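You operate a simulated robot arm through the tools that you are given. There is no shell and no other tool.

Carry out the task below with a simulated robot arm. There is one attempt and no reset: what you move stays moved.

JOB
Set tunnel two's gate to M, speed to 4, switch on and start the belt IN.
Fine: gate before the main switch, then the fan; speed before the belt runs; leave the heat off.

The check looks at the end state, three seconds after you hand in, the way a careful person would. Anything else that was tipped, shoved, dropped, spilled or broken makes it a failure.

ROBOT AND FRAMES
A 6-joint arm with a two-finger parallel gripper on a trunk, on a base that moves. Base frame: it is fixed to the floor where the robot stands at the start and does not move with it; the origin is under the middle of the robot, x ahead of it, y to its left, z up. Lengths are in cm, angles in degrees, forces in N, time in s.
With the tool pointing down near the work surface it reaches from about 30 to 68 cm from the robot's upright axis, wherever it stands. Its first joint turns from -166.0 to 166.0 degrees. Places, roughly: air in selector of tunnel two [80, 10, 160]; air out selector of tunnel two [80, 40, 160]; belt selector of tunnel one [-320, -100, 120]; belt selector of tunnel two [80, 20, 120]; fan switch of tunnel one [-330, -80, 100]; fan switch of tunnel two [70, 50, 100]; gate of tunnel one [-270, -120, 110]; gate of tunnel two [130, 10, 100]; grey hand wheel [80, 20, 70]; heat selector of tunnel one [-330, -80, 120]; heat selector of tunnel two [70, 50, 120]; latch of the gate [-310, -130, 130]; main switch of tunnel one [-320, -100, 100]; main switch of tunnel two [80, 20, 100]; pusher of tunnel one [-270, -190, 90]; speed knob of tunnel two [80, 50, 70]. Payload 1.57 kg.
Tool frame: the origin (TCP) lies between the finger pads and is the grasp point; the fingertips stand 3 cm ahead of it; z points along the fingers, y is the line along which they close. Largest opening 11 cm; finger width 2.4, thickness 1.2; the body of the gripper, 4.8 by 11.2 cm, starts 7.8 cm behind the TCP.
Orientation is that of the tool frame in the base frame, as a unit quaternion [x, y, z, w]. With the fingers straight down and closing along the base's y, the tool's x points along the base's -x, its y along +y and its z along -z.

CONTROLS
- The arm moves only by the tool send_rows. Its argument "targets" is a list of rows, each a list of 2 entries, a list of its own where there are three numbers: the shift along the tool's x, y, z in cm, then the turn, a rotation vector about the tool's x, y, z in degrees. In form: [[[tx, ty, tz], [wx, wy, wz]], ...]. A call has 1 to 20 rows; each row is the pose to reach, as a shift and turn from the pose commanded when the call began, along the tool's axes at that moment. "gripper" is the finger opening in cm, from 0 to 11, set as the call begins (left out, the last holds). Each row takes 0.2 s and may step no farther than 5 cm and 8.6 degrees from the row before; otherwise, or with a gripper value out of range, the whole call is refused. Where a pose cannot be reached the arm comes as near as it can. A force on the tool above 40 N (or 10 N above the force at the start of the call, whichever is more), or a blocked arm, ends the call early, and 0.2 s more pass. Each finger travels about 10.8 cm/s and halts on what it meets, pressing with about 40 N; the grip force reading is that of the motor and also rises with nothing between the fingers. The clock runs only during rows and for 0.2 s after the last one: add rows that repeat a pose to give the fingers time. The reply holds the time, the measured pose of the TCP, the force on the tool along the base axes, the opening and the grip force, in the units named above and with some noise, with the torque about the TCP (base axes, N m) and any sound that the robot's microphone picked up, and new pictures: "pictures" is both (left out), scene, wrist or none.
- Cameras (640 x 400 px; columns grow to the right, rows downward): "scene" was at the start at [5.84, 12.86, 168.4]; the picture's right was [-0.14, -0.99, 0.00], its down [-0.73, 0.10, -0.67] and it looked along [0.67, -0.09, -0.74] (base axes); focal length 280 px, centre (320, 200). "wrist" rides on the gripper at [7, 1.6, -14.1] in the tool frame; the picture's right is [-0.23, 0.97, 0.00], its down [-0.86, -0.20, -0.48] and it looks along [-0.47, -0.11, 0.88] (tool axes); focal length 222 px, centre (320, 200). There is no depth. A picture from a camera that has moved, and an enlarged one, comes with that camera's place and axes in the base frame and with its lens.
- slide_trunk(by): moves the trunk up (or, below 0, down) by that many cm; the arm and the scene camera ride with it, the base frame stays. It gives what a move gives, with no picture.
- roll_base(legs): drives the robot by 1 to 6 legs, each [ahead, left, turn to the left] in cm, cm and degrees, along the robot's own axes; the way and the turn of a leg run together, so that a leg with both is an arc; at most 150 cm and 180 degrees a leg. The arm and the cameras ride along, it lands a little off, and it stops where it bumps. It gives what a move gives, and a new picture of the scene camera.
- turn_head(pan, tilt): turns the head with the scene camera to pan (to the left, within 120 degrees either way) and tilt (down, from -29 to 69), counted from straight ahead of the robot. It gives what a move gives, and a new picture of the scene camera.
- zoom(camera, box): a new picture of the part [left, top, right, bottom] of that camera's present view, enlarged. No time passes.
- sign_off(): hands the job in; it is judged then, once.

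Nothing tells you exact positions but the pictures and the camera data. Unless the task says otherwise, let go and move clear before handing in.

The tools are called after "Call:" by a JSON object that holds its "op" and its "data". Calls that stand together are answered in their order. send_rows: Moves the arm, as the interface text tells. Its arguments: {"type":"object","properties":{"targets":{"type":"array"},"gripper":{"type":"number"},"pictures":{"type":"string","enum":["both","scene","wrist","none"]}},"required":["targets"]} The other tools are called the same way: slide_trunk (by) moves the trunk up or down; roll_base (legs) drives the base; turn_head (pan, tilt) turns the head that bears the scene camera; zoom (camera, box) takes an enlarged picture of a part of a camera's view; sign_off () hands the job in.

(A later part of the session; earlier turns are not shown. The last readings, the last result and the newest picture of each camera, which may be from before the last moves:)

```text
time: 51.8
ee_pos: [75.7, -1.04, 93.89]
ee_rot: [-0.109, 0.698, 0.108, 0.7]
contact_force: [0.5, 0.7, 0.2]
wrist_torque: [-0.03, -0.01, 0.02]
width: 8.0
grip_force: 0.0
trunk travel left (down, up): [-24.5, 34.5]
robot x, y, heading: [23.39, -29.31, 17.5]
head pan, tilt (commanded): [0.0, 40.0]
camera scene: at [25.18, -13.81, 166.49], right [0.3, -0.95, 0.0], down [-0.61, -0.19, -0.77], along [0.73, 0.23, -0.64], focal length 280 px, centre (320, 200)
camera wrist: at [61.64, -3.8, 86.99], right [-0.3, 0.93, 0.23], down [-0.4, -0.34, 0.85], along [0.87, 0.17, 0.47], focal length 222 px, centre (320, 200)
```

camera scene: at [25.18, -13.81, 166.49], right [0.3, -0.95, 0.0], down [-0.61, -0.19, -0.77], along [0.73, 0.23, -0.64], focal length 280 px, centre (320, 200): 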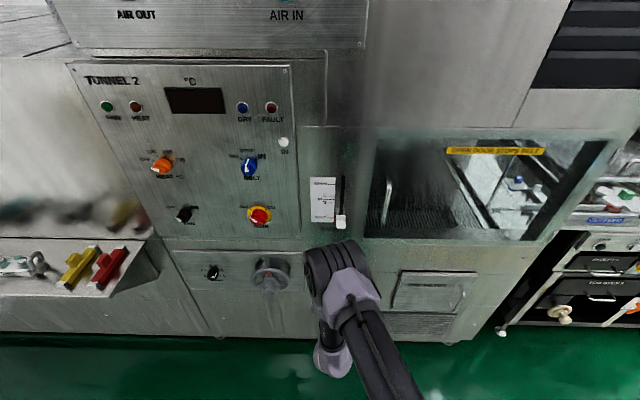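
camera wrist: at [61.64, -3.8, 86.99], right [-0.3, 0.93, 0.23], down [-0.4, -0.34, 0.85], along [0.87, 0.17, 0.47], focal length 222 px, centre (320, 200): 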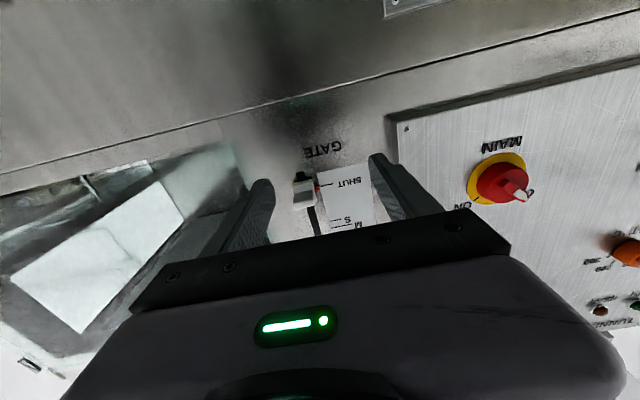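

The base drifted about 1.5° in heading; I'll square up again to the panel.

Call:
{"op": "roll_base", "data": {"legs": [[0, 0, -1.8]]}}

Call:
{"op": "send_rows", "data": {"targets": [[[0, 0, 0], [0, 0, 0]]], "pictures": "wrist"}}

Call:
{"op": "zoom", "data": {"camera": "wrist", "box": [200, 110, 440, 260]}}

Call:
{"op": "zoom", "data": {"camera": "scene", "box": [280, 160, 440, 260]}}

```text
time: 52.6
ee_pos: [76.5, -2.63, 93.93]
ee_rot: [-0.099, 0.699, 0.097, 0.701]
contact_force: [-1.1, -0.2, -0.3]
wrist_torque: [0.01, -0.02, 0.03]
width: 7.97
grip_force: 0.0
trunk travel left (down, up): [-24.5, 34.5]
robot x, y, heading: [23.65, -29.2, 15.9]
head pan, tilt (commanded): [0.0, 40.0]
camera scene: at [25.68, -13.88, 166.49], right [0.27, -0.96, 0.0], down [-0.62, -0.17, -0.77], along [0.74, 0.21, -0.64], focal length 280 px, centre (320, 200)
```

scene: 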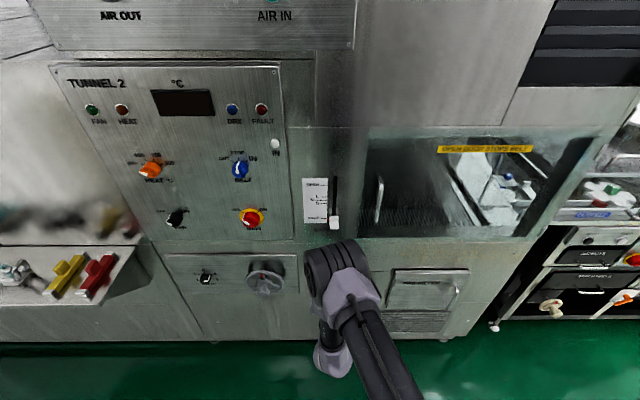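

```text
time: 53.0
ee_pos: [76.55, -2.62, 93.86]
ee_rot: [-0.099, 0.699, 0.098, 0.701]
contact_force: [-0.5, -0.1, -0.4]
wrist_torque: [0.01, 0.0, 0.0]
width: 8.02
grip_force: 0.0
trunk travel left (down, up): [-24.5, 34.5]
robot x, y, heading: [23.14, -28.87, 15.8]
head pan, tilt (commanded): [0.0, 40.0]
camera wrist: at [62.42, -5.02, 86.99], right [-0.27, 0.94, 0.23], down [-0.41, -0.32, 0.85], along [0.87, 0.14, 0.47], focal length 222 px, centre (320, 200)
```

wrist: 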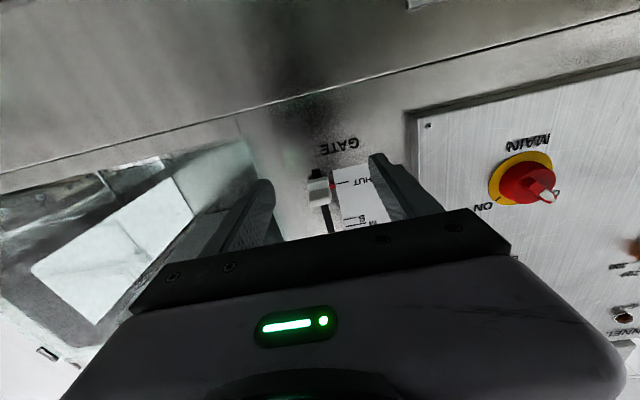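

```text
2.67 times, centred on (320, 185) of wrist
camera zoom: at [62.42, -5.02, 86.99], right [-0.27, 0.94, 0.23], down [-0.41, -0.32, 0.85], along [0.87, 0.14, 0.47], focal length 592 px, centre (320, 240)
```

zoom: 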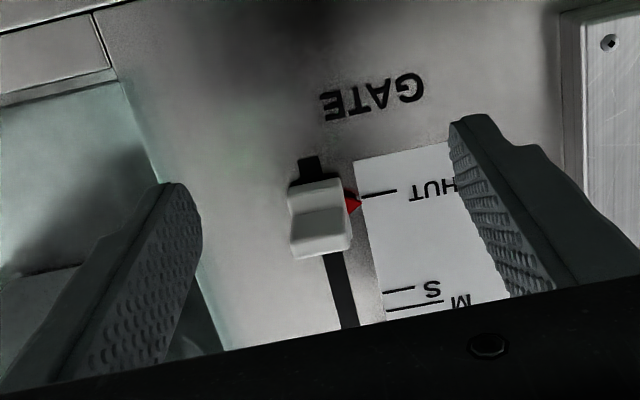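

```text
4.00 times, centred on (360, 210) of scene
camera zoom: at [25.66, -13.87, 166.49], right [0.27, -0.96, 0.0], down [-0.62, -0.17, -0.77], along [0.74, 0.21, -0.64], focal length 1121 px, centre (160, 160)
```

zoom: 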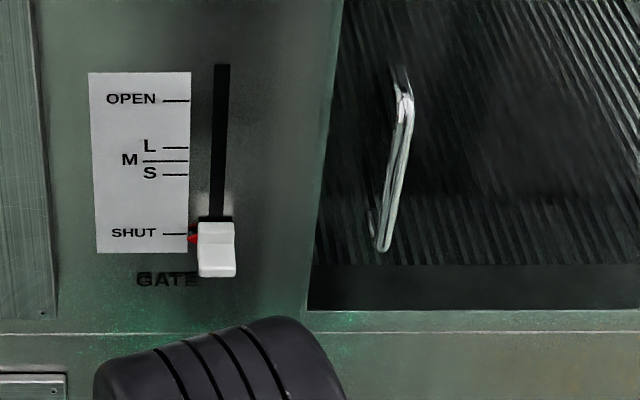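

Tab centre estimated at r≈25.2, z≈101, front near f≈86. I'll line up with it and look closely.

Call:
{"op": "send_rows", "data": {"targets": [[[-3.5, -0.9, 0], [0, 0, 0]], [[-7, -1.7, 0], [0, 0, 0]], [[-7, -1.7, 4], [0, 0, 0]]], "gripper": 8}}

Call:
{"op": "zoom", "data": {"camera": "wrist", "box": [240, 110, 400, 210]}}

Call:
{"op": "zoom", "data": {"camera": "scene", "box": [280, 160, 440, 260]}}

```text
time: 53.8
ee_pos: [80.55, -3.26, 100.59]
ee_rot: [-0.099, 0.7, 0.098, 0.7]
contact_force: [0.1, 0.0, 0.0]
wrist_torque: [-0.02, 0.02, 0.0]
width: 8.02
grip_force: 0.1
trunk travel left (down, up): [-24.5, 34.5]
robot x, y, heading: [22.99, -28.76, 15.8]
head pan, tilt (commanded): [0.0, 40.0]
camera scene: at [25.73, -13.84, 166.48], right [0.27, -0.96, 0.0], down [-0.62, -0.17, -0.77], along [0.74, 0.21, -0.64], focal length 280 px, centre (320, 200)
camera wrist: at [66.49, -5.54, 93.71], right [-0.27, 0.94, 0.23], down [-0.41, -0.32, 0.85], along [0.87, 0.14, 0.47], focal length 222 px, centre (320, 200)
```

scene: 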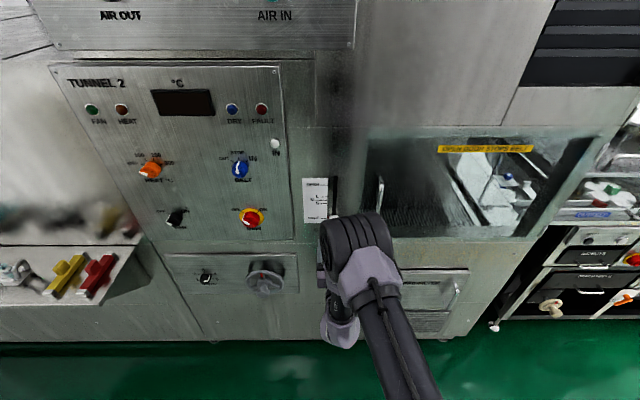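
wrist: 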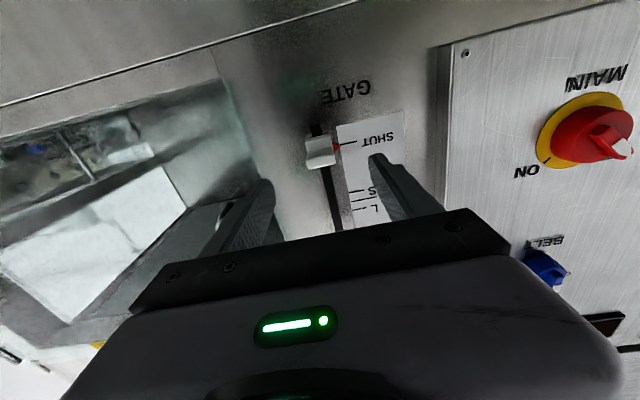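

```text
4.00 times, centred on (320, 160) of wrist
camera zoom: at [66.49, -5.54, 93.71], right [-0.27, 0.94, 0.23], down [-0.41, -0.32, 0.85], along [0.87, 0.14, 0.47], focal length 888 px, centre (320, 360)
```

zoom: 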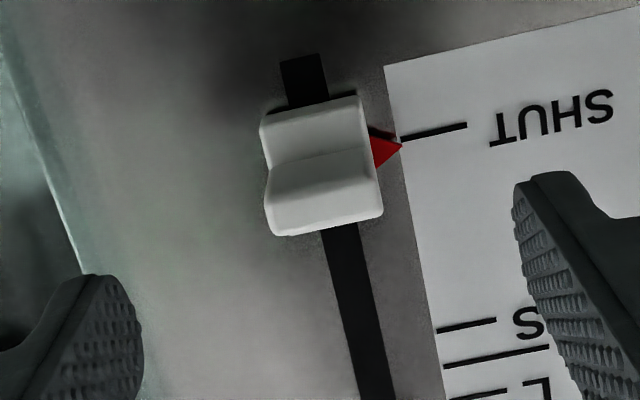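

```text
4.00 times, centred on (360, 210) of scene
camera zoom: at [25.73, -13.84, 166.48], right [0.27, -0.96, 0.0], down [-0.62, -0.17, -0.77], along [0.74, 0.21, -0.64], focal length 1121 px, centre (160, 160)
```

zoom: 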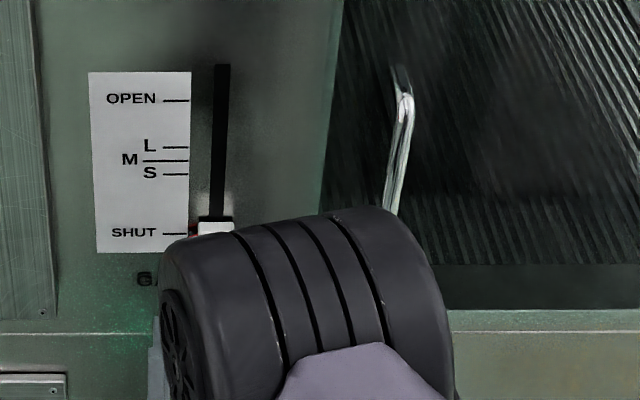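

The tab's front lip is about 3.2 cm wide, at z≈101.7; the sheet with the scale is at f≈89.8. I'll approach with fingers either side.

Call:
{"op": "send_rows", "data": {"targets": [[[-1, -0.1, 2], [0, 0, 0]], [[-1, -0.1, 5], [0, 0, 0]]], "gripper": 7, "pictures": "wrist"}}

Call:
{"op": "zoom", "data": {"camera": "wrist", "box": [240, 110, 400, 210]}}

```text
time: 54.4
ee_pos: [85.65, -1.94, 101.91]
ee_rot: [-0.098, 0.7, 0.098, 0.701]
contact_force: [-0.1, -0.6, -0.4]
wrist_torque: [-0.01, 0.01, 0.05]
width: 6.99
grip_force: 0.0
trunk travel left (down, up): [-24.5, 34.5]
robot x, y, heading: [22.9, -28.94, 15.8]
head pan, tilt (commanded): [0.0, 40.0]
camera wrist: at [71.56, -4.27, 94.95], right [-0.27, 0.94, 0.23], down [-0.41, -0.32, 0.85], along [0.87, 0.14, 0.47], focal length 222 px, centre (320, 200)
```

wrist: 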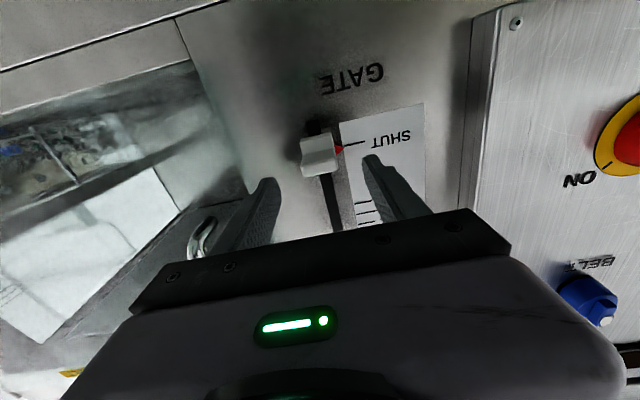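

```text
4.00 times, centred on (320, 160) of wrist
camera zoom: at [71.56, -4.27, 94.95], right [-0.27, 0.94, 0.23], down [-0.41, -0.32, 0.85], along [0.87, 0.14, 0.47], focal length 888 px, centre (320, 360)
```

zoom: 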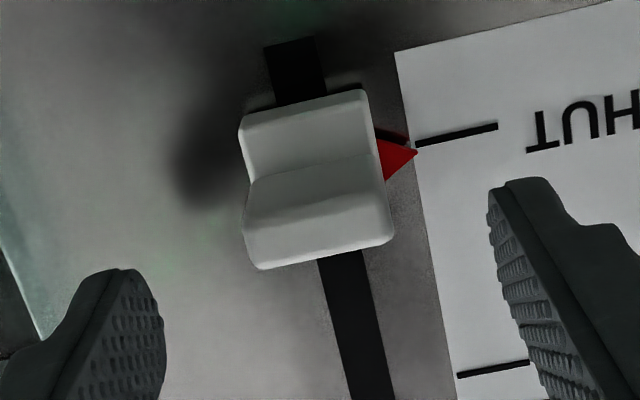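

Aligned: lip centre matches my TCP axis. Advancing 2.5 cm so the finger pads flank the lip, staying short of the red pointer.

Call:
{"op": "send_rows", "data": {"targets": [[[0.2, 0, 1.3], [0, 0, 0]], [[0.3, 0, 2.5], [0, 0, 0]]], "gripper": 7}}

Call:
{"op": "zoom", "data": {"camera": "wrist", "box": [240, 110, 400, 210]}}

Call:
{"op": "zoom", "data": {"camera": "scene", "box": [280, 160, 440, 260]}}

```text
time: 55.0
ee_pos: [87.92, -1.28, 101.54]
ee_rot: [-0.099, 0.7, 0.097, 0.701]
contact_force: [-0.1, 0.3, 0.6]
wrist_torque: [0.0, 0.0, 0.0]
width: 7.01
grip_force: 0.1
trunk travel left (down, up): [-24.5, 34.5]
robot x, y, heading: [22.99, -29.18, 15.7]
head pan, tilt (commanded): [0.0, 40.0]
camera scene: at [25.67, -13.86, 166.49], right [0.27, -0.96, 0.0], down [-0.62, -0.17, -0.77], along [0.74, 0.21, -0.64], focal length 280 px, centre (320, 200)
camera wrist: at [73.85, -3.56, 94.62], right [-0.27, 0.94, 0.23], down [-0.41, -0.32, 0.85], along [0.87, 0.14, 0.47], focal length 222 px, centre (320, 200)
```

scene: 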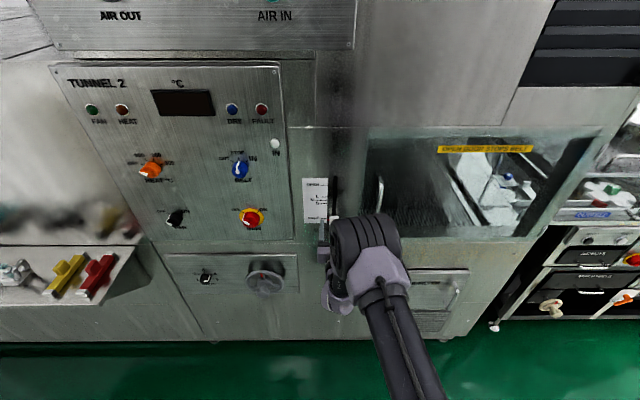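
wrist: 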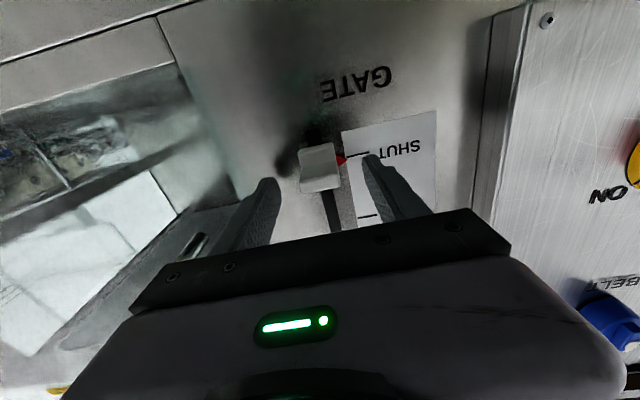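

```text
4.00 times, centred on (320, 160) of wrist
camera zoom: at [73.85, -3.56, 94.62], right [-0.27, 0.94, 0.23], down [-0.41, -0.32, 0.85], along [0.87, 0.14, 0.47], focal length 888 px, centre (320, 360)
```

zoom: 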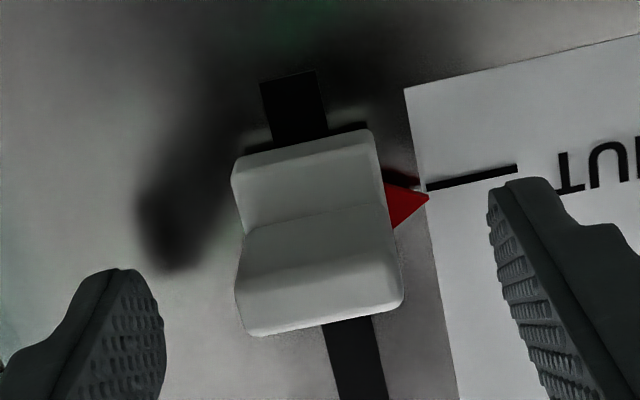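

```text
4.00 times, centred on (360, 210) of scene
camera zoom: at [25.67, -13.86, 166.49], right [0.27, -0.96, 0.0], down [-0.62, -0.17, -0.77], along [0.74, 0.21, -0.64], focal length 1121 px, centre (160, 160)
```

zoom: 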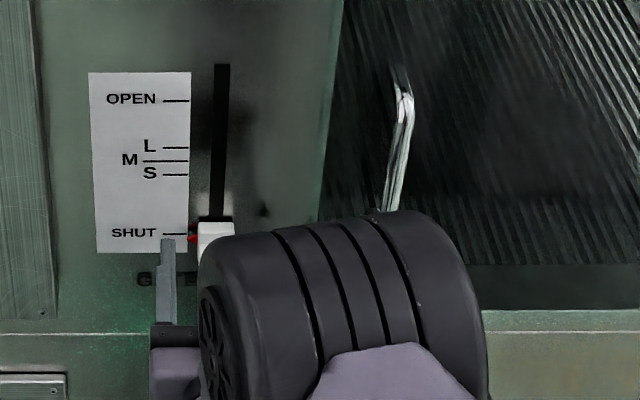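

Fingers flank the tab. Closing on it now.

Call:
{"op": "send_rows", "data": {"targets": [[[0, 0, 0], [0, 0, 0]], [[0, 0, 0], [0, 0, 0]], [[0, 0, 0], [0, 0, 0]]], "gripper": 2}}

Call:
{"op": "zoom", "data": {"camera": "wrist", "box": [240, 110, 400, 210]}}

Call:
{"op": "zoom", "data": {"camera": "scene", "box": [280, 160, 440, 260]}}

```text
time: 55.8
ee_pos: [87.92, -1.05, 101.56]
ee_rot: [-0.098, 0.7, 0.098, 0.701]
contact_force: [-0.2, 4.1, 0.5]
wrist_torque: [0.15, 0.05, 0.62]
width: 2.99
grip_force: 39.4
trunk travel left (down, up): [-24.5, 34.5]
robot x, y, heading: [23.47, -29.08, 15.8]
head pan, tilt (commanded): [0.0, 40.0]
camera scene: at [25.65, -13.78, 166.48], right [0.27, -0.96, 0.0], down [-0.62, -0.18, -0.77], along [0.74, 0.21, -0.64], focal length 280 px, centre (320, 200)
camera wrist: at [73.81, -3.47, 94.62], right [-0.27, 0.94, 0.22], down [-0.41, -0.32, 0.85], along [0.87, 0.14, 0.47], focal length 222 px, centre (320, 200)
```

scene: 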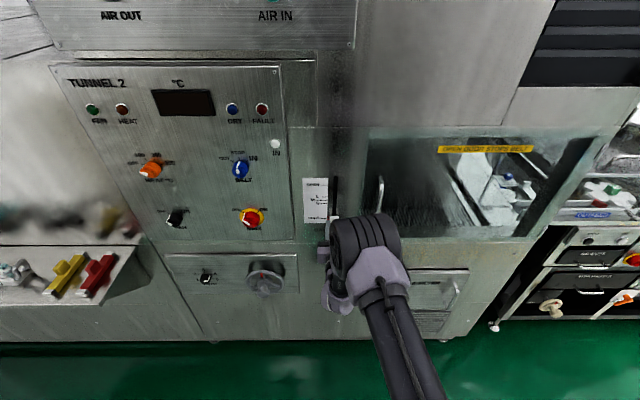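
wrist: 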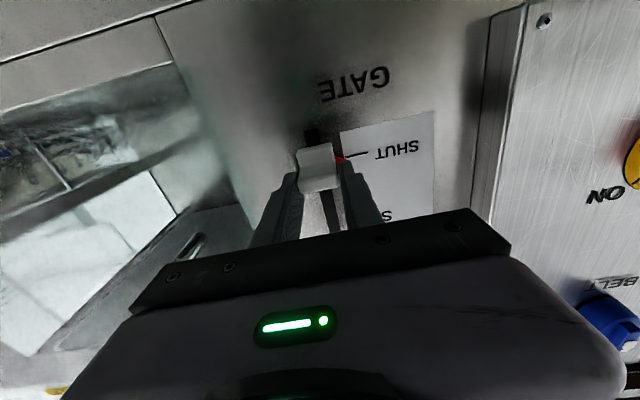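

```text
4.00 times, centred on (320, 160) of wrist
camera zoom: at [73.81, -3.47, 94.62], right [-0.27, 0.94, 0.22], down [-0.41, -0.32, 0.85], along [0.87, 0.14, 0.47], focal length 888 px, centre (320, 360)
```

zoom: 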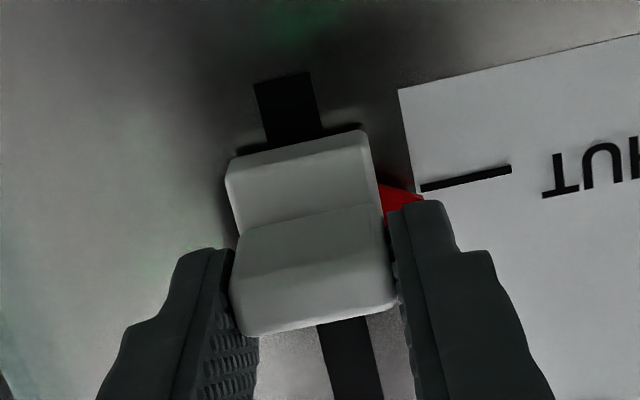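

```text
4.00 times, centred on (360, 210) of scene
camera zoom: at [25.65, -13.78, 166.48], right [0.27, -0.96, 0.0], down [-0.62, -0.18, -0.77], along [0.74, 0.21, -0.64], focal length 1121 px, centre (160, 160)
```

zoom: 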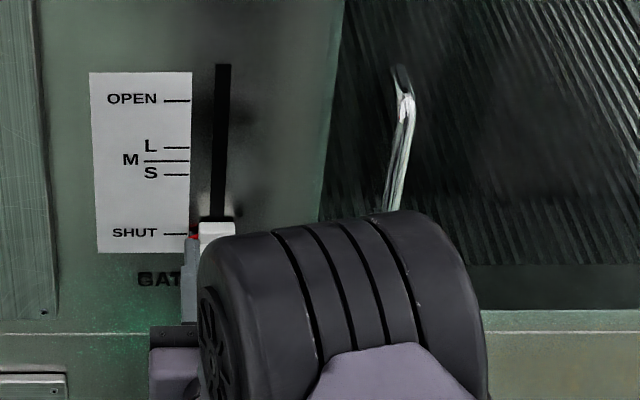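

Tab gripped (2.99 cm). I'll lift gently by 1 cm to see whether it slides.

Call:
{"op": "send_rows", "data": {"targets": [[[-0.3, 0, 0], [0, 0, 0]], [[-0.6, 0, 0], [0, 0, 0]], [[-1.0, 0, 0], [0, 0, 0]]], "gripper": 2}}

Call:
{"op": "zoom", "data": {"camera": "scene", "box": [280, 160, 440, 260]}}

Call:
{"op": "zoom", "data": {"camera": "wrist", "box": [240, 110, 400, 210]}}

```text
time: 56.6
ee_pos: [87.91, -1.09, 102.68]
ee_rot: [-0.1, 0.699, 0.099, 0.701]
contact_force: [-9.9, 6.3, -6.1]
wrist_torque: [0.12, 0.79, 0.51]
width: 2.95
grip_force: 39.5
trunk travel left (down, up): [-24.5, 34.5]
robot x, y, heading: [23.33, -29.19, 16.1]
head pan, tilt (commanded): [0.0, 40.0]
camera scene: at [25.56, -13.72, 166.48], right [0.27, -0.96, 0.0], down [-0.62, -0.18, -0.77], along [0.74, 0.21, -0.64], focal length 280 px, centre (320, 200)
camera wrist: at [73.82, -3.48, 95.76], right [-0.27, 0.94, 0.22], down [-0.41, -0.32, 0.85], along [0.87, 0.14, 0.47], focal length 222 px, centre (320, 200)
```

scene: 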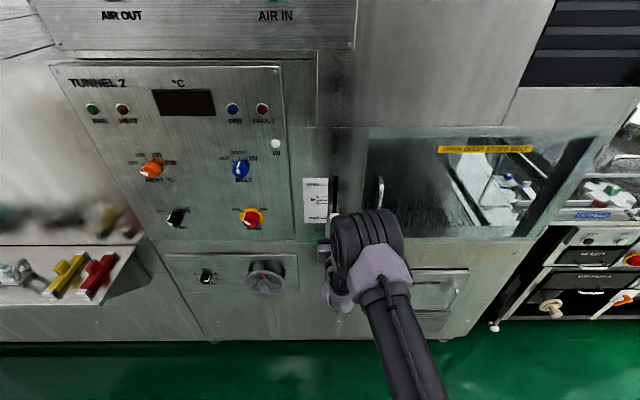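
wrist: 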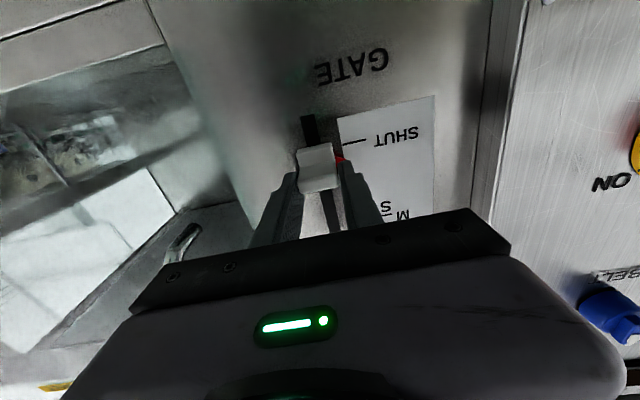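

```text
4.00 times, centred on (360, 210) of scene
camera zoom: at [25.56, -13.72, 166.48], right [0.27, -0.96, 0.0], down [-0.62, -0.18, -0.77], along [0.74, 0.21, -0.64], focal length 1121 px, centre (160, 160)
```

zoom: 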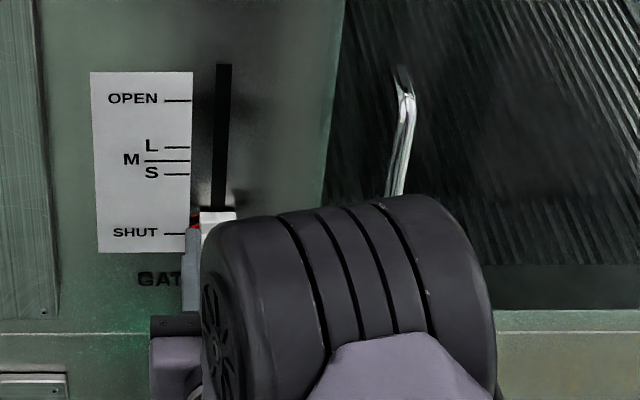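

```text
4.00 times, centred on (320, 160) of wrist
camera zoom: at [73.82, -3.48, 95.76], right [-0.27, 0.94, 0.22], down [-0.41, -0.32, 0.85], along [0.87, 0.14, 0.47], focal length 888 px, centre (320, 360)
```

zoom: 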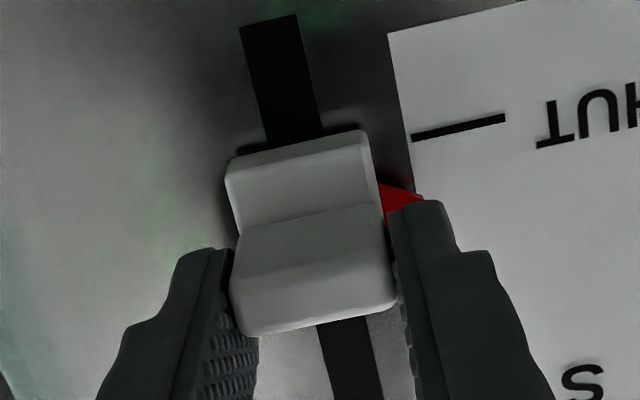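

The tab slides with my grip, so it is the gate handle. I'll lift another 5.5 cm and then fine-tune to the M line.

Call:
{"op": "send_rows", "data": {"targets": [[[-0.5, 0, 0], [0, 0, 0]], [[-1.0, 0, 0], [0, 0, 0]], [[-1.5, 0, 0], [0, 0, 0]], [[-2.0, 0, 0], [0, 0, 0]], [[-2.5, 0, 0], [0, 0, 0]], [[-3.0, 0, 0], [0, 0, 0]], [[-3.5, 0, 0], [0, 0, 0]], [[-4.0, 0, 0], [0, 0, 0]], [[-4.5, 0, 0], [0, 0, 0]], [[-5.0, 0, 0], [0, 0, 0]], [[-5.5, 0, 0], [0, 0, 0]]], "gripper": 2}}

Call:
{"op": "zoom", "data": {"camera": "scene", "box": [300, 170, 380, 220]}}

Call:
{"op": "zoom", "data": {"camera": "wrist", "box": [240, 110, 400, 210]}}

```text
time: 59.0
ee_pos: [87.97, -1.09, 108.32]
ee_rot: [-0.099, 0.699, 0.098, 0.702]
contact_force: [-20.7, 4.4, -6.7]
wrist_torque: [0.01, 0.53, 0.71]
width: 2.98
grip_force: 39.7
trunk travel left (down, up): [-24.5, 34.5]
robot x, y, heading: [23.56, -29.13, 15.7]
head pan, tilt (commanded): [0.0, 40.0]
camera scene: at [25.37, -13.75, 166.48], right [0.27, -0.96, 0.0], down [-0.62, -0.18, -0.77], along [0.74, 0.21, -0.64], focal length 280 px, centre (320, 200)
camera wrist: at [73.83, -3.45, 101.34], right [-0.27, 0.94, 0.22], down [-0.41, -0.32, 0.85], along [0.87, 0.14, 0.47], focal length 222 px, centre (320, 200)
```

scene: 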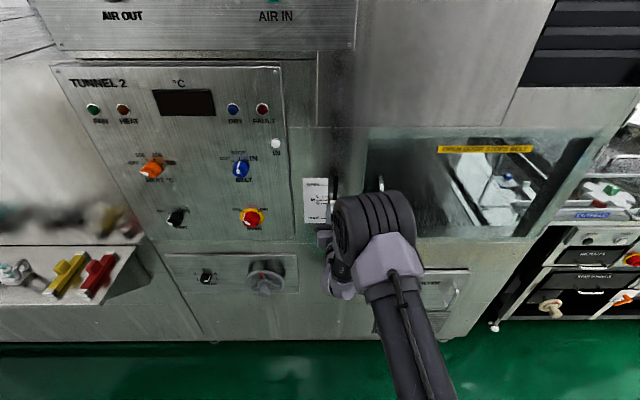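
wrist: 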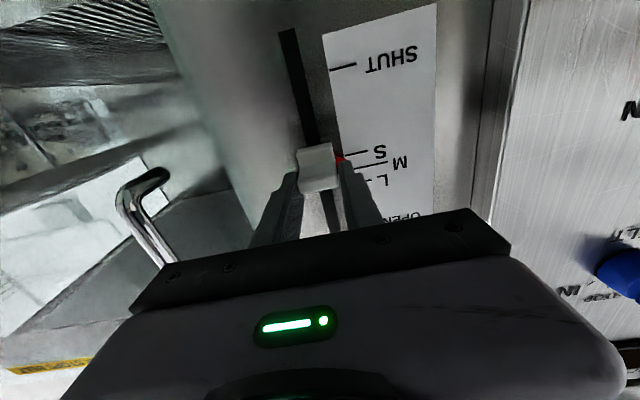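

```text
8.00 times, centred on (340, 195) of scene
camera zoom: at [25.37, -13.75, 166.48], right [0.27, -0.96, 0.0], down [-0.62, -0.18, -0.77], along [0.74, 0.21, -0.64], focal length 2242 px, centre (160, 240)
```

zoom: 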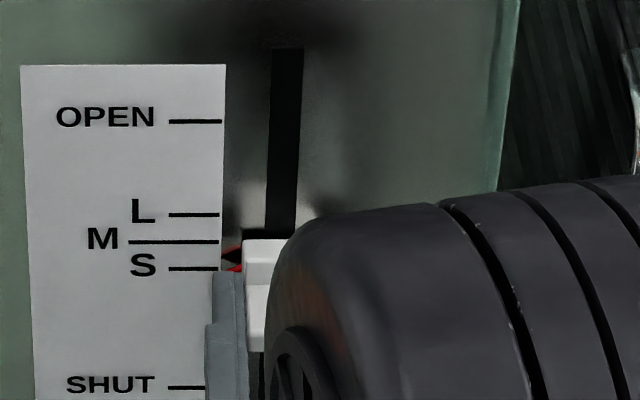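

```text
4.00 times, centred on (320, 160) of wrist
camera zoom: at [73.83, -3.45, 101.34], right [-0.27, 0.94, 0.22], down [-0.41, -0.32, 0.85], along [0.87, 0.14, 0.47], focal length 888 px, centre (320, 360)
```

zoom: 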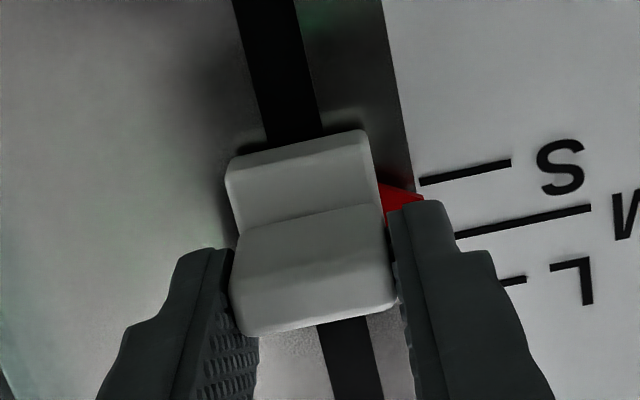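

Tab is now at the S line; M is about 1.2 cm higher. I'll raise by 1.2 cm, easing slightly back from the panel.

Call:
{"op": "send_rows", "data": {"targets": [[[-0.3, 0, -0.1], [0, 0, 0]], [[-0.6, 0, -0.2], [0, 0, 0]], [[-0.9, 0, -0.2], [0, 0, 0]], [[-1.2, 0, -0.2], [0, 0, 0]], [[-1.2, 0, -0.2], [0, 0, 0]]], "gripper": 2}}

Call:
{"op": "zoom", "data": {"camera": "scene", "box": [300, 170, 380, 220]}}

Call:
{"op": "zoom", "data": {"camera": "wrist", "box": [240, 110, 400, 210]}}

```text
time: 60.2
ee_pos: [88.0, -1.18, 109.47]
ee_rot: [-0.1, 0.699, 0.098, 0.701]
contact_force: [-1.2, 7.4, -3.5]
wrist_torque: [-0.14, 0.53, 0.66]
width: 2.99
grip_force: 39.2
trunk travel left (down, up): [-24.5, 34.5]
robot x, y, heading: [23.09, -29.44, 15.8]
head pan, tilt (commanded): [0.0, 40.0]
camera scene: at [25.7, -13.71, 166.48], right [0.27, -0.96, 0.0], down [-0.62, -0.18, -0.77], along [0.74, 0.21, -0.64], focal length 280 px, centre (320, 200)
camera wrist: at [73.82, -3.45, 102.44], right [-0.27, 0.94, 0.22], down [-0.41, -0.32, 0.85], along [0.87, 0.14, 0.47], focal length 222 px, centre (320, 200)
```

scene: 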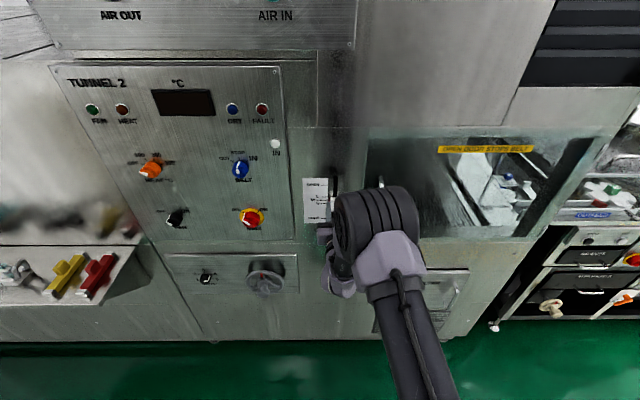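
wrist: 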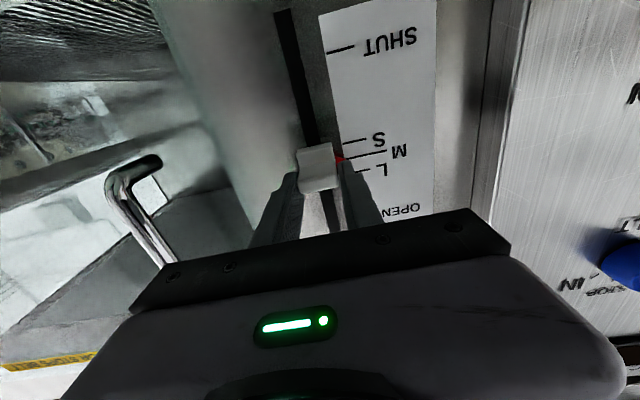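

```text
8.00 times, centred on (340, 195) of scene
camera zoom: at [25.7, -13.71, 166.48], right [0.27, -0.96, 0.0], down [-0.62, -0.18, -0.77], along [0.74, 0.21, -0.64], focal length 2242 px, centre (160, 240)
```

zoom: 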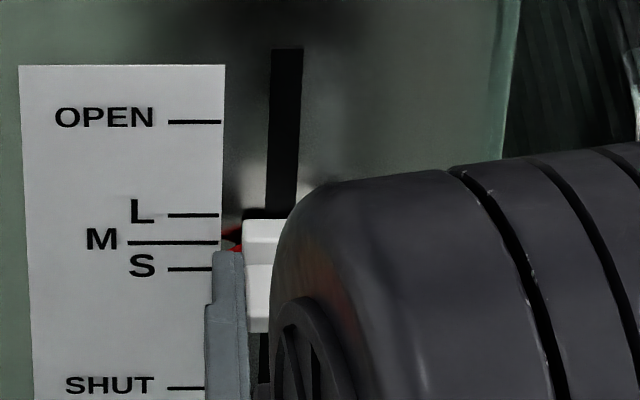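

```text
4.00 times, centred on (320, 160) of wrist
camera zoom: at [73.82, -3.45, 102.44], right [-0.27, 0.94, 0.22], down [-0.41, -0.32, 0.85], along [0.87, 0.14, 0.47], focal length 888 px, centre (320, 360)
```

zoom: 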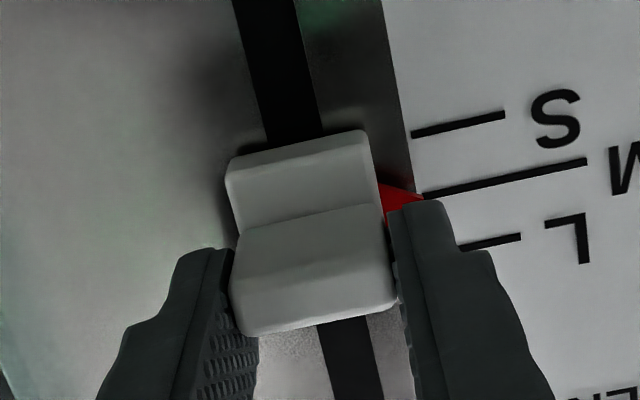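

The pointer is within a couple of millimetres of M. I'll zoom tighter to judge the alignment.

Call:
{"op": "zoom", "data": {"camera": "scene", "box": [314, 188, 346, 208]}}

Call:
{"op": "zoom", "data": {"camera": "wrist", "box": [320, 130, 384, 170]}}

```text
16.00 times, centred on (330, 198) of scene
camera zoom: at [25.7, -13.71, 166.48], right [0.27, -0.96, 0.0], down [-0.62, -0.18, -0.77], along [0.74, 0.21, -0.64], focal length 4483 px, centre (160, 232)
```

zoom: 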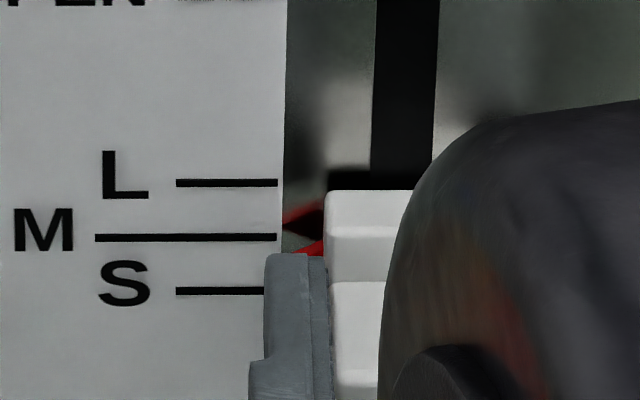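

```text
10.00 times, centred on (352, 150) of wrist
camera zoom: at [73.82, -3.45, 102.44], right [-0.27, 0.94, 0.22], down [-0.41, -0.32, 0.85], along [0.87, 0.14, 0.47], focal length 2221 px, centre (0, 700)
```

zoom: 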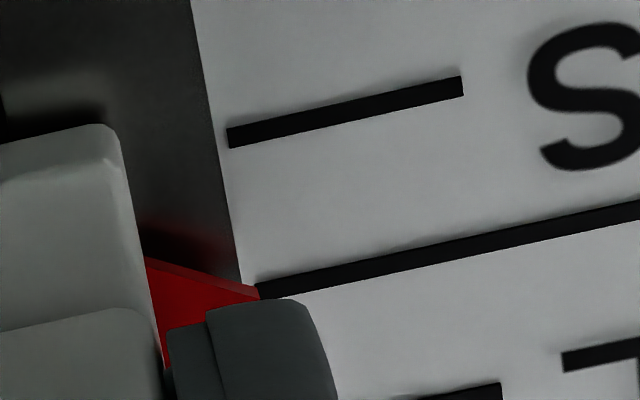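

Comparing with how the pointer sat on the SHUT line at the start, I need about 0.15 cm more. Raising that little bit.

Call:
{"op": "send_rows", "data": {"targets": [[[-0.15, 0, 0], [0, 0, 0]], [[-0.17, 0, 0], [0, 0, 0]], [[-0.17, 0, 0], [0, 0, 0]]], "gripper": 2, "pictures": "none"}}

Call:
{"op": "zoom", "data": {"camera": "wrist", "box": [240, 110, 400, 210]}}

Call:
{"op": "zoom", "data": {"camera": "scene", "box": [314, 188, 346, 208]}}

```text
time: 61.0
ee_pos: [87.93, -1.0, 109.44]
ee_rot: [-0.1, 0.7, 0.097, 0.701]
contact_force: [-1.4, 8.8, -6.6]
wrist_torque: [0.26, 0.45, 0.63]
width: 3.01
grip_force: 39.2
trunk travel left (down, up): [-24.5, 34.5]
robot x, y, heading: [23.14, -28.92, 15.9]
head pan, tilt (commanded): [0.0, 40.0]
```

```text
4.00 times, centred on (320, 160) of wrist
camera zoom: at [73.82, -3.47, 102.59], right [-0.27, 0.94, 0.22], down [-0.41, -0.32, 0.86], along [0.87, 0.14, 0.47], focal length 888 px, centre (320, 360)
```

zoom: 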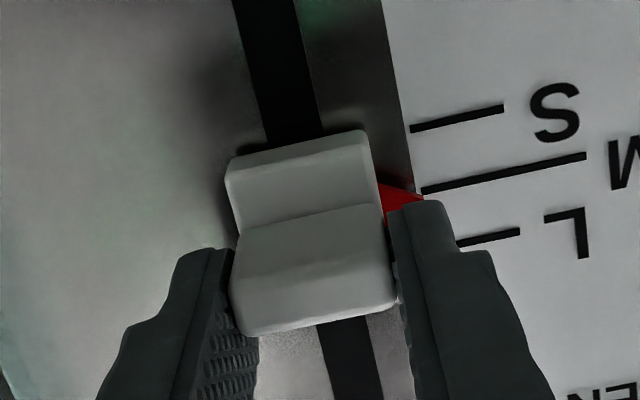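

```text
16.00 times, centred on (330, 198) of scene
camera zoom: at [25.7, -13.67, 166.47], right [0.27, -0.96, 0.0], down [-0.62, -0.18, -0.77], along [0.74, 0.21, -0.64], focal length 4483 px, centre (160, 232)
```

zoom: 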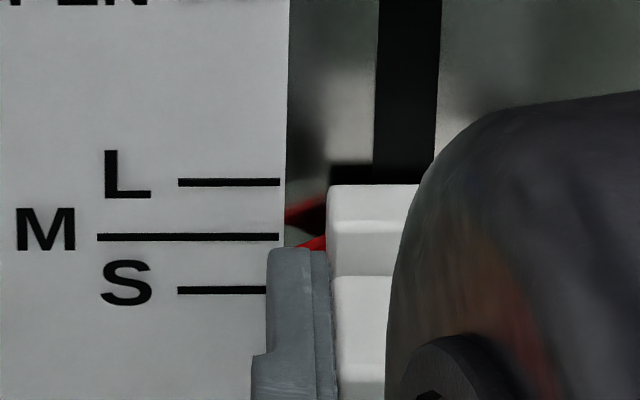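

M is now matched to within about half a millimetre. Releasing the tab and backing off a little to see whether it stays.

Call:
{"op": "send_rows", "data": {"targets": [[[0, 0, 0], [0, 0, 0]], [[0, 0, 0], [0, 0, 0]], [[0, 0, 0], [0, 0, 0]]], "gripper": 7, "pictures": "wrist"}}

Call:
{"op": "zoom", "data": {"camera": "wrist", "box": [240, 110, 400, 210]}}

Call:
{"op": "zoom", "data": {"camera": "scene", "box": [314, 188, 346, 208]}}

```text
time: 61.8
ee_pos: [87.96, -1.27, 109.48]
ee_rot: [-0.098, 0.699, 0.097, 0.701]
contact_force: [-0.4, 0.1, 0.8]
wrist_torque: [0.0, 0.0, -0.03]
width: 7.0
grip_force: 0.1
trunk travel left (down, up): [-24.5, 34.5]
robot x, y, heading: [23.06, -29.11, 15.6]
head pan, tilt (commanded): [0.0, 40.0]
camera wrist: at [73.82, -3.6, 102.65], right [-0.27, 0.94, 0.23], down [-0.41, -0.32, 0.85], along [0.87, 0.14, 0.47], focal length 222 px, centre (320, 200)
```

wrist: 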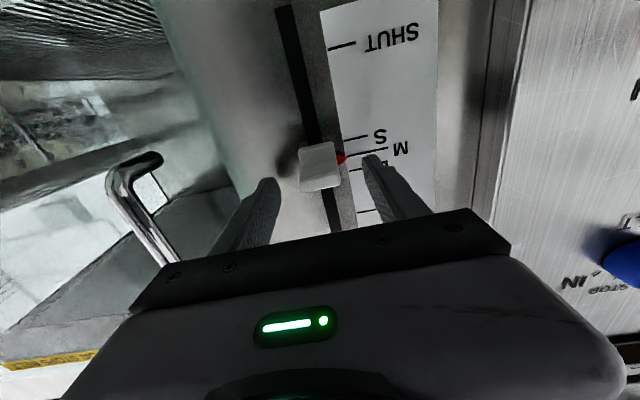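

```text
4.00 times, centred on (320, 160) of wrist
camera zoom: at [73.82, -3.6, 102.65], right [-0.27, 0.94, 0.23], down [-0.41, -0.32, 0.85], along [0.87, 0.14, 0.47], focal length 888 px, centre (320, 360)
```

zoom: 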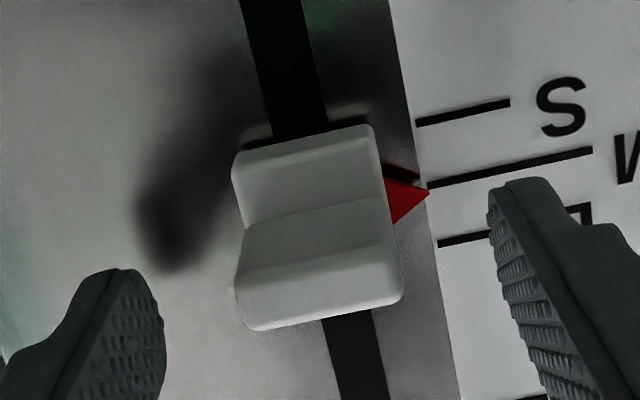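

```text
16.00 times, centred on (330, 198) of scene
camera zoom: at [25.66, -13.85, 166.49], right [0.27, -0.96, 0.0], down [-0.62, -0.17, -0.77], along [0.74, 0.21, -0.64], focal length 4483 px, centre (160, 232)
```

zoom: 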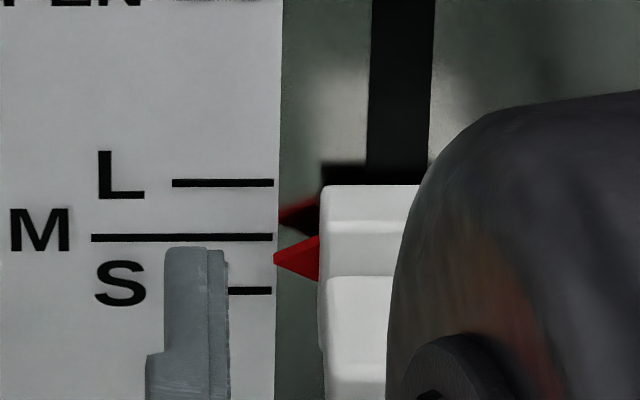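

The tab stays put with its pointer on M. Now I'll back off and drive left to the main switch.

Call:
{"op": "send_rows", "data": {"targets": [[[0, 0, -4], [0, 0, 0]], [[0, 0, -8], [0, 0, 0]], [[0, 0, -12], [0, 0, 0]]], "gripper": 7, "pictures": "wrist"}}

Call:
{"op": "zoom", "data": {"camera": "wrist", "box": [260, 60, 420, 160]}}

Call:
{"op": "roll_base", "data": {"legs": [[0, 26, 0]]}}

Call:
{"op": "send_rows", "data": {"targets": [[[0, 0, 0], [0, 0, 0]]], "pictures": "wrist"}}

```text
time: 62.6
ee_pos: [76.0, -4.75, 109.56]
ee_rot: [-0.099, 0.699, 0.098, 0.701]
contact_force: [-0.4, -0.1, -0.4]
wrist_torque: [-0.03, -0.02, -0.02]
width: 6.99
grip_force: 0.1
trunk travel left (down, up): [-24.5, 34.5]
robot x, y, heading: [23.02, -28.9, 15.9]
head pan, tilt (commanded): [0.0, 40.0]
camera wrist: at [61.86, -7.13, 102.52], right [-0.27, 0.94, 0.23], down [-0.41, -0.32, 0.85], along [0.87, 0.14, 0.47], focal length 222 px, centre (320, 200)
```

wrist: 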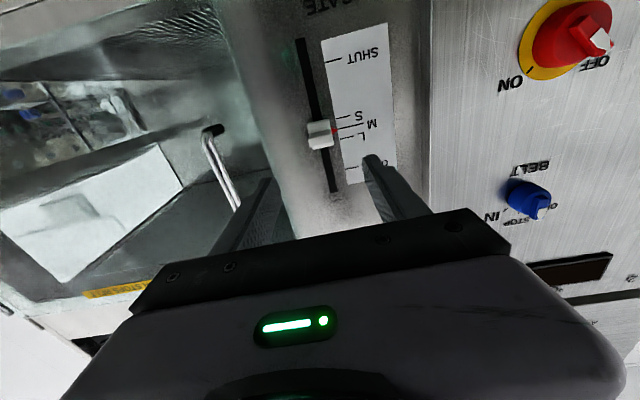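

```text
4.00 times, centred on (340, 110) of wrist
camera zoom: at [61.86, -7.13, 102.52], right [-0.27, 0.94, 0.23], down [-0.41, -0.32, 0.85], along [0.87, 0.14, 0.47], focal length 888 px, centre (240, 560)
```

zoom: 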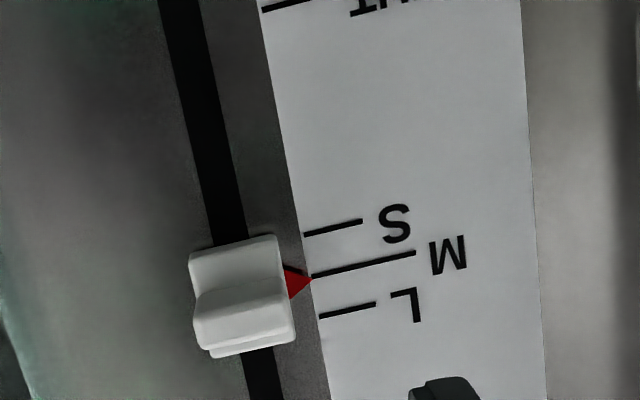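

```text
time: 64.5
ee_pos: [68.62, 21.45, 109.45]
ee_rot: [-0.1, 0.699, 0.098, 0.701]
contact_force: [-0.6, 0.4, 0.3]
wrist_torque: [0.01, -0.01, -0.03]
width: 7.01
grip_force: 0.1
trunk travel left (down, up): [-24.5, 34.5]
robot x, y, heading: [15.64, -3.3, 15.9]
head pan, tilt (commanded): [0.0, 40.0]
camera scene: at [18.19, 12.31, 166.48], right [0.27, -0.96, 0.0], down [-0.62, -0.18, -0.77], along [0.74, 0.21, -0.64], focal length 280 px, centre (320, 200)
```

scene: 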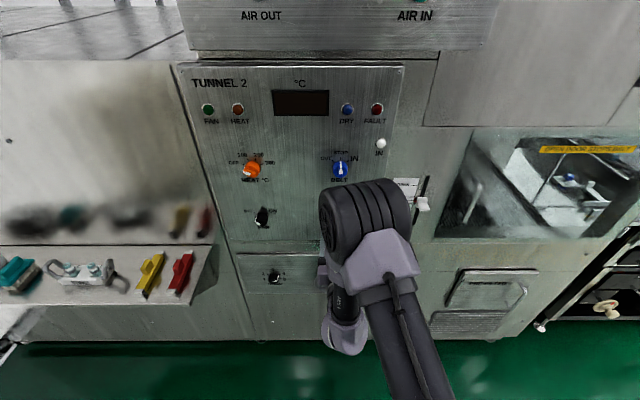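

```text
time: 64.9
ee_pos: [68.57, 21.48, 109.34]
ee_rot: [-0.101, 0.699, 0.099, 0.701]
contact_force: [0.4, 0.9, -0.9]
wrist_torque: [-0.03, 0.01, -0.01]
width: 7.03
grip_force: 0.0
trunk travel left (down, up): [-24.5, 34.5]
robot x, y, heading: [15.7, -2.86, 15.9]
head pan, tilt (commanded): [0.0, 40.0]
camera wrist: at [54.48, 19.07, 102.49], right [-0.27, 0.94, 0.23], down [-0.41, -0.32, 0.85], along [0.87, 0.14, 0.47], focal length 222 px, centre (320, 200)
```

wrist: 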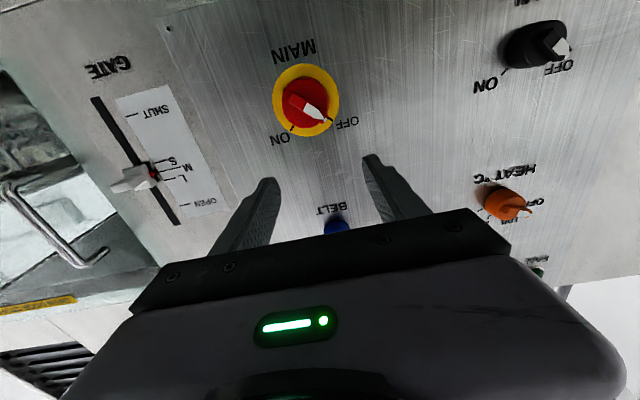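

Gate reads M. The main switch is now in the wrist view; zooming in to see the shape of its handle.

Call:
{"op": "zoom", "data": {"camera": "wrist", "box": [240, 30, 400, 155]}}

Call:
{"op": "zoom", "data": {"camera": "wrist", "box": [470, 0, 630, 100]}}

```text
3.20 times, centred on (320, 92) of wrist
camera zoom: at [54.48, 19.07, 102.49], right [-0.27, 0.94, 0.23], down [-0.41, -0.32, 0.85], along [0.87, 0.14, 0.47], focal length 711 px, centre (320, 544)
```

zoom: 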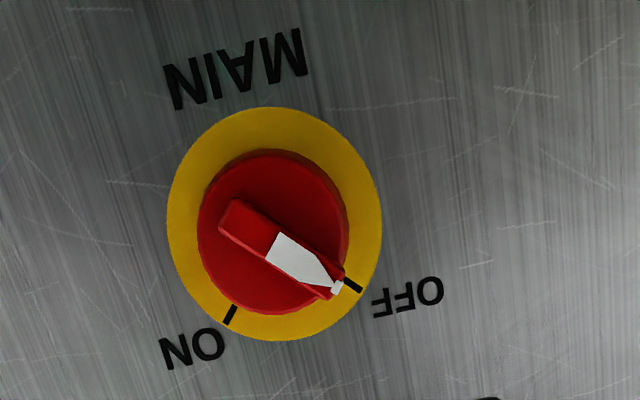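

```text
4.00 times, centred on (550, 50) of wrist
camera zoom: at [54.48, 19.07, 102.49], right [-0.27, 0.94, 0.23], down [-0.41, -0.32, 0.85], along [0.87, 0.14, 0.47], focal length 888 px, centre (-600, 800)
```

zoom: 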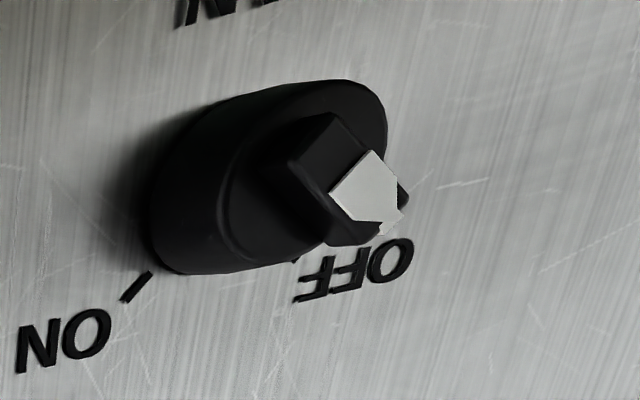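

The main switch is a round red body (~5.8 cm) with a raised bar pointing at OFF; ON is roughly 85° clockwise. I'll centre on it at r≈-1.2, z≈104.3 and approach.

Call:
{"op": "send_rows", "data": {"targets": [[[2.5, -0.4, 0], [0, 0, 0]], [[5, -0.7, 0], [0, 0, 0]], [[5, -0.7, 4], [0, 0, 0]]], "gripper": 8.5, "pictures": "wrist"}}

Call:
{"op": "zoom", "data": {"camera": "wrist", "box": [220, 80, 420, 205]}}

```text
time: 65.7
ee_pos: [72.56, 21.66, 104.43]
ee_rot: [-0.1, 0.7, 0.099, 0.701]
contact_force: [-0.8, 0.5, 0.1]
wrist_torque: [0.02, -0.01, 0.02]
width: 8.49
grip_force: 0.0
trunk travel left (down, up): [-24.5, 34.5]
robot x, y, heading: [15.6, -3.26, 15.7]
head pan, tilt (commanded): [0.0, 40.0]
camera wrist: at [58.57, 19.32, 97.49], right [-0.27, 0.94, 0.23], down [-0.41, -0.32, 0.85], along [0.87, 0.14, 0.47], focal length 222 px, centre (320, 200)
```

wrist: 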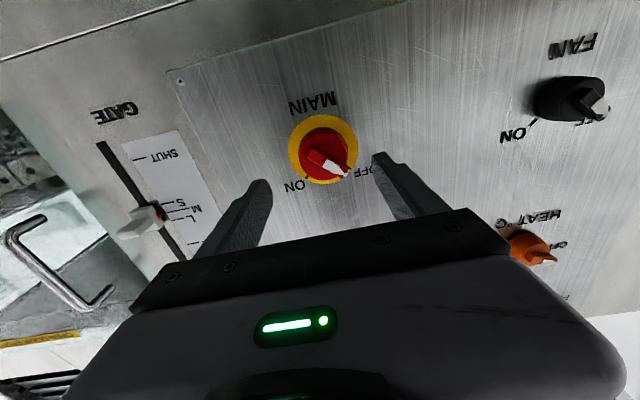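

```text
3.20 times, centred on (320, 142) of wrist
camera zoom: at [58.57, 19.32, 97.49], right [-0.27, 0.94, 0.23], down [-0.41, -0.32, 0.85], along [0.87, 0.14, 0.47], focal length 711 px, centre (320, 384)
```

zoom: 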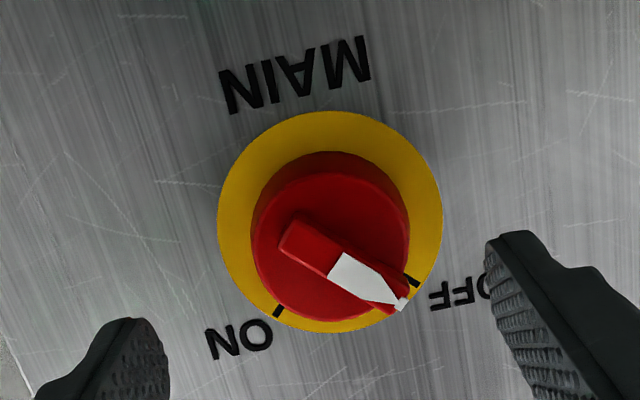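

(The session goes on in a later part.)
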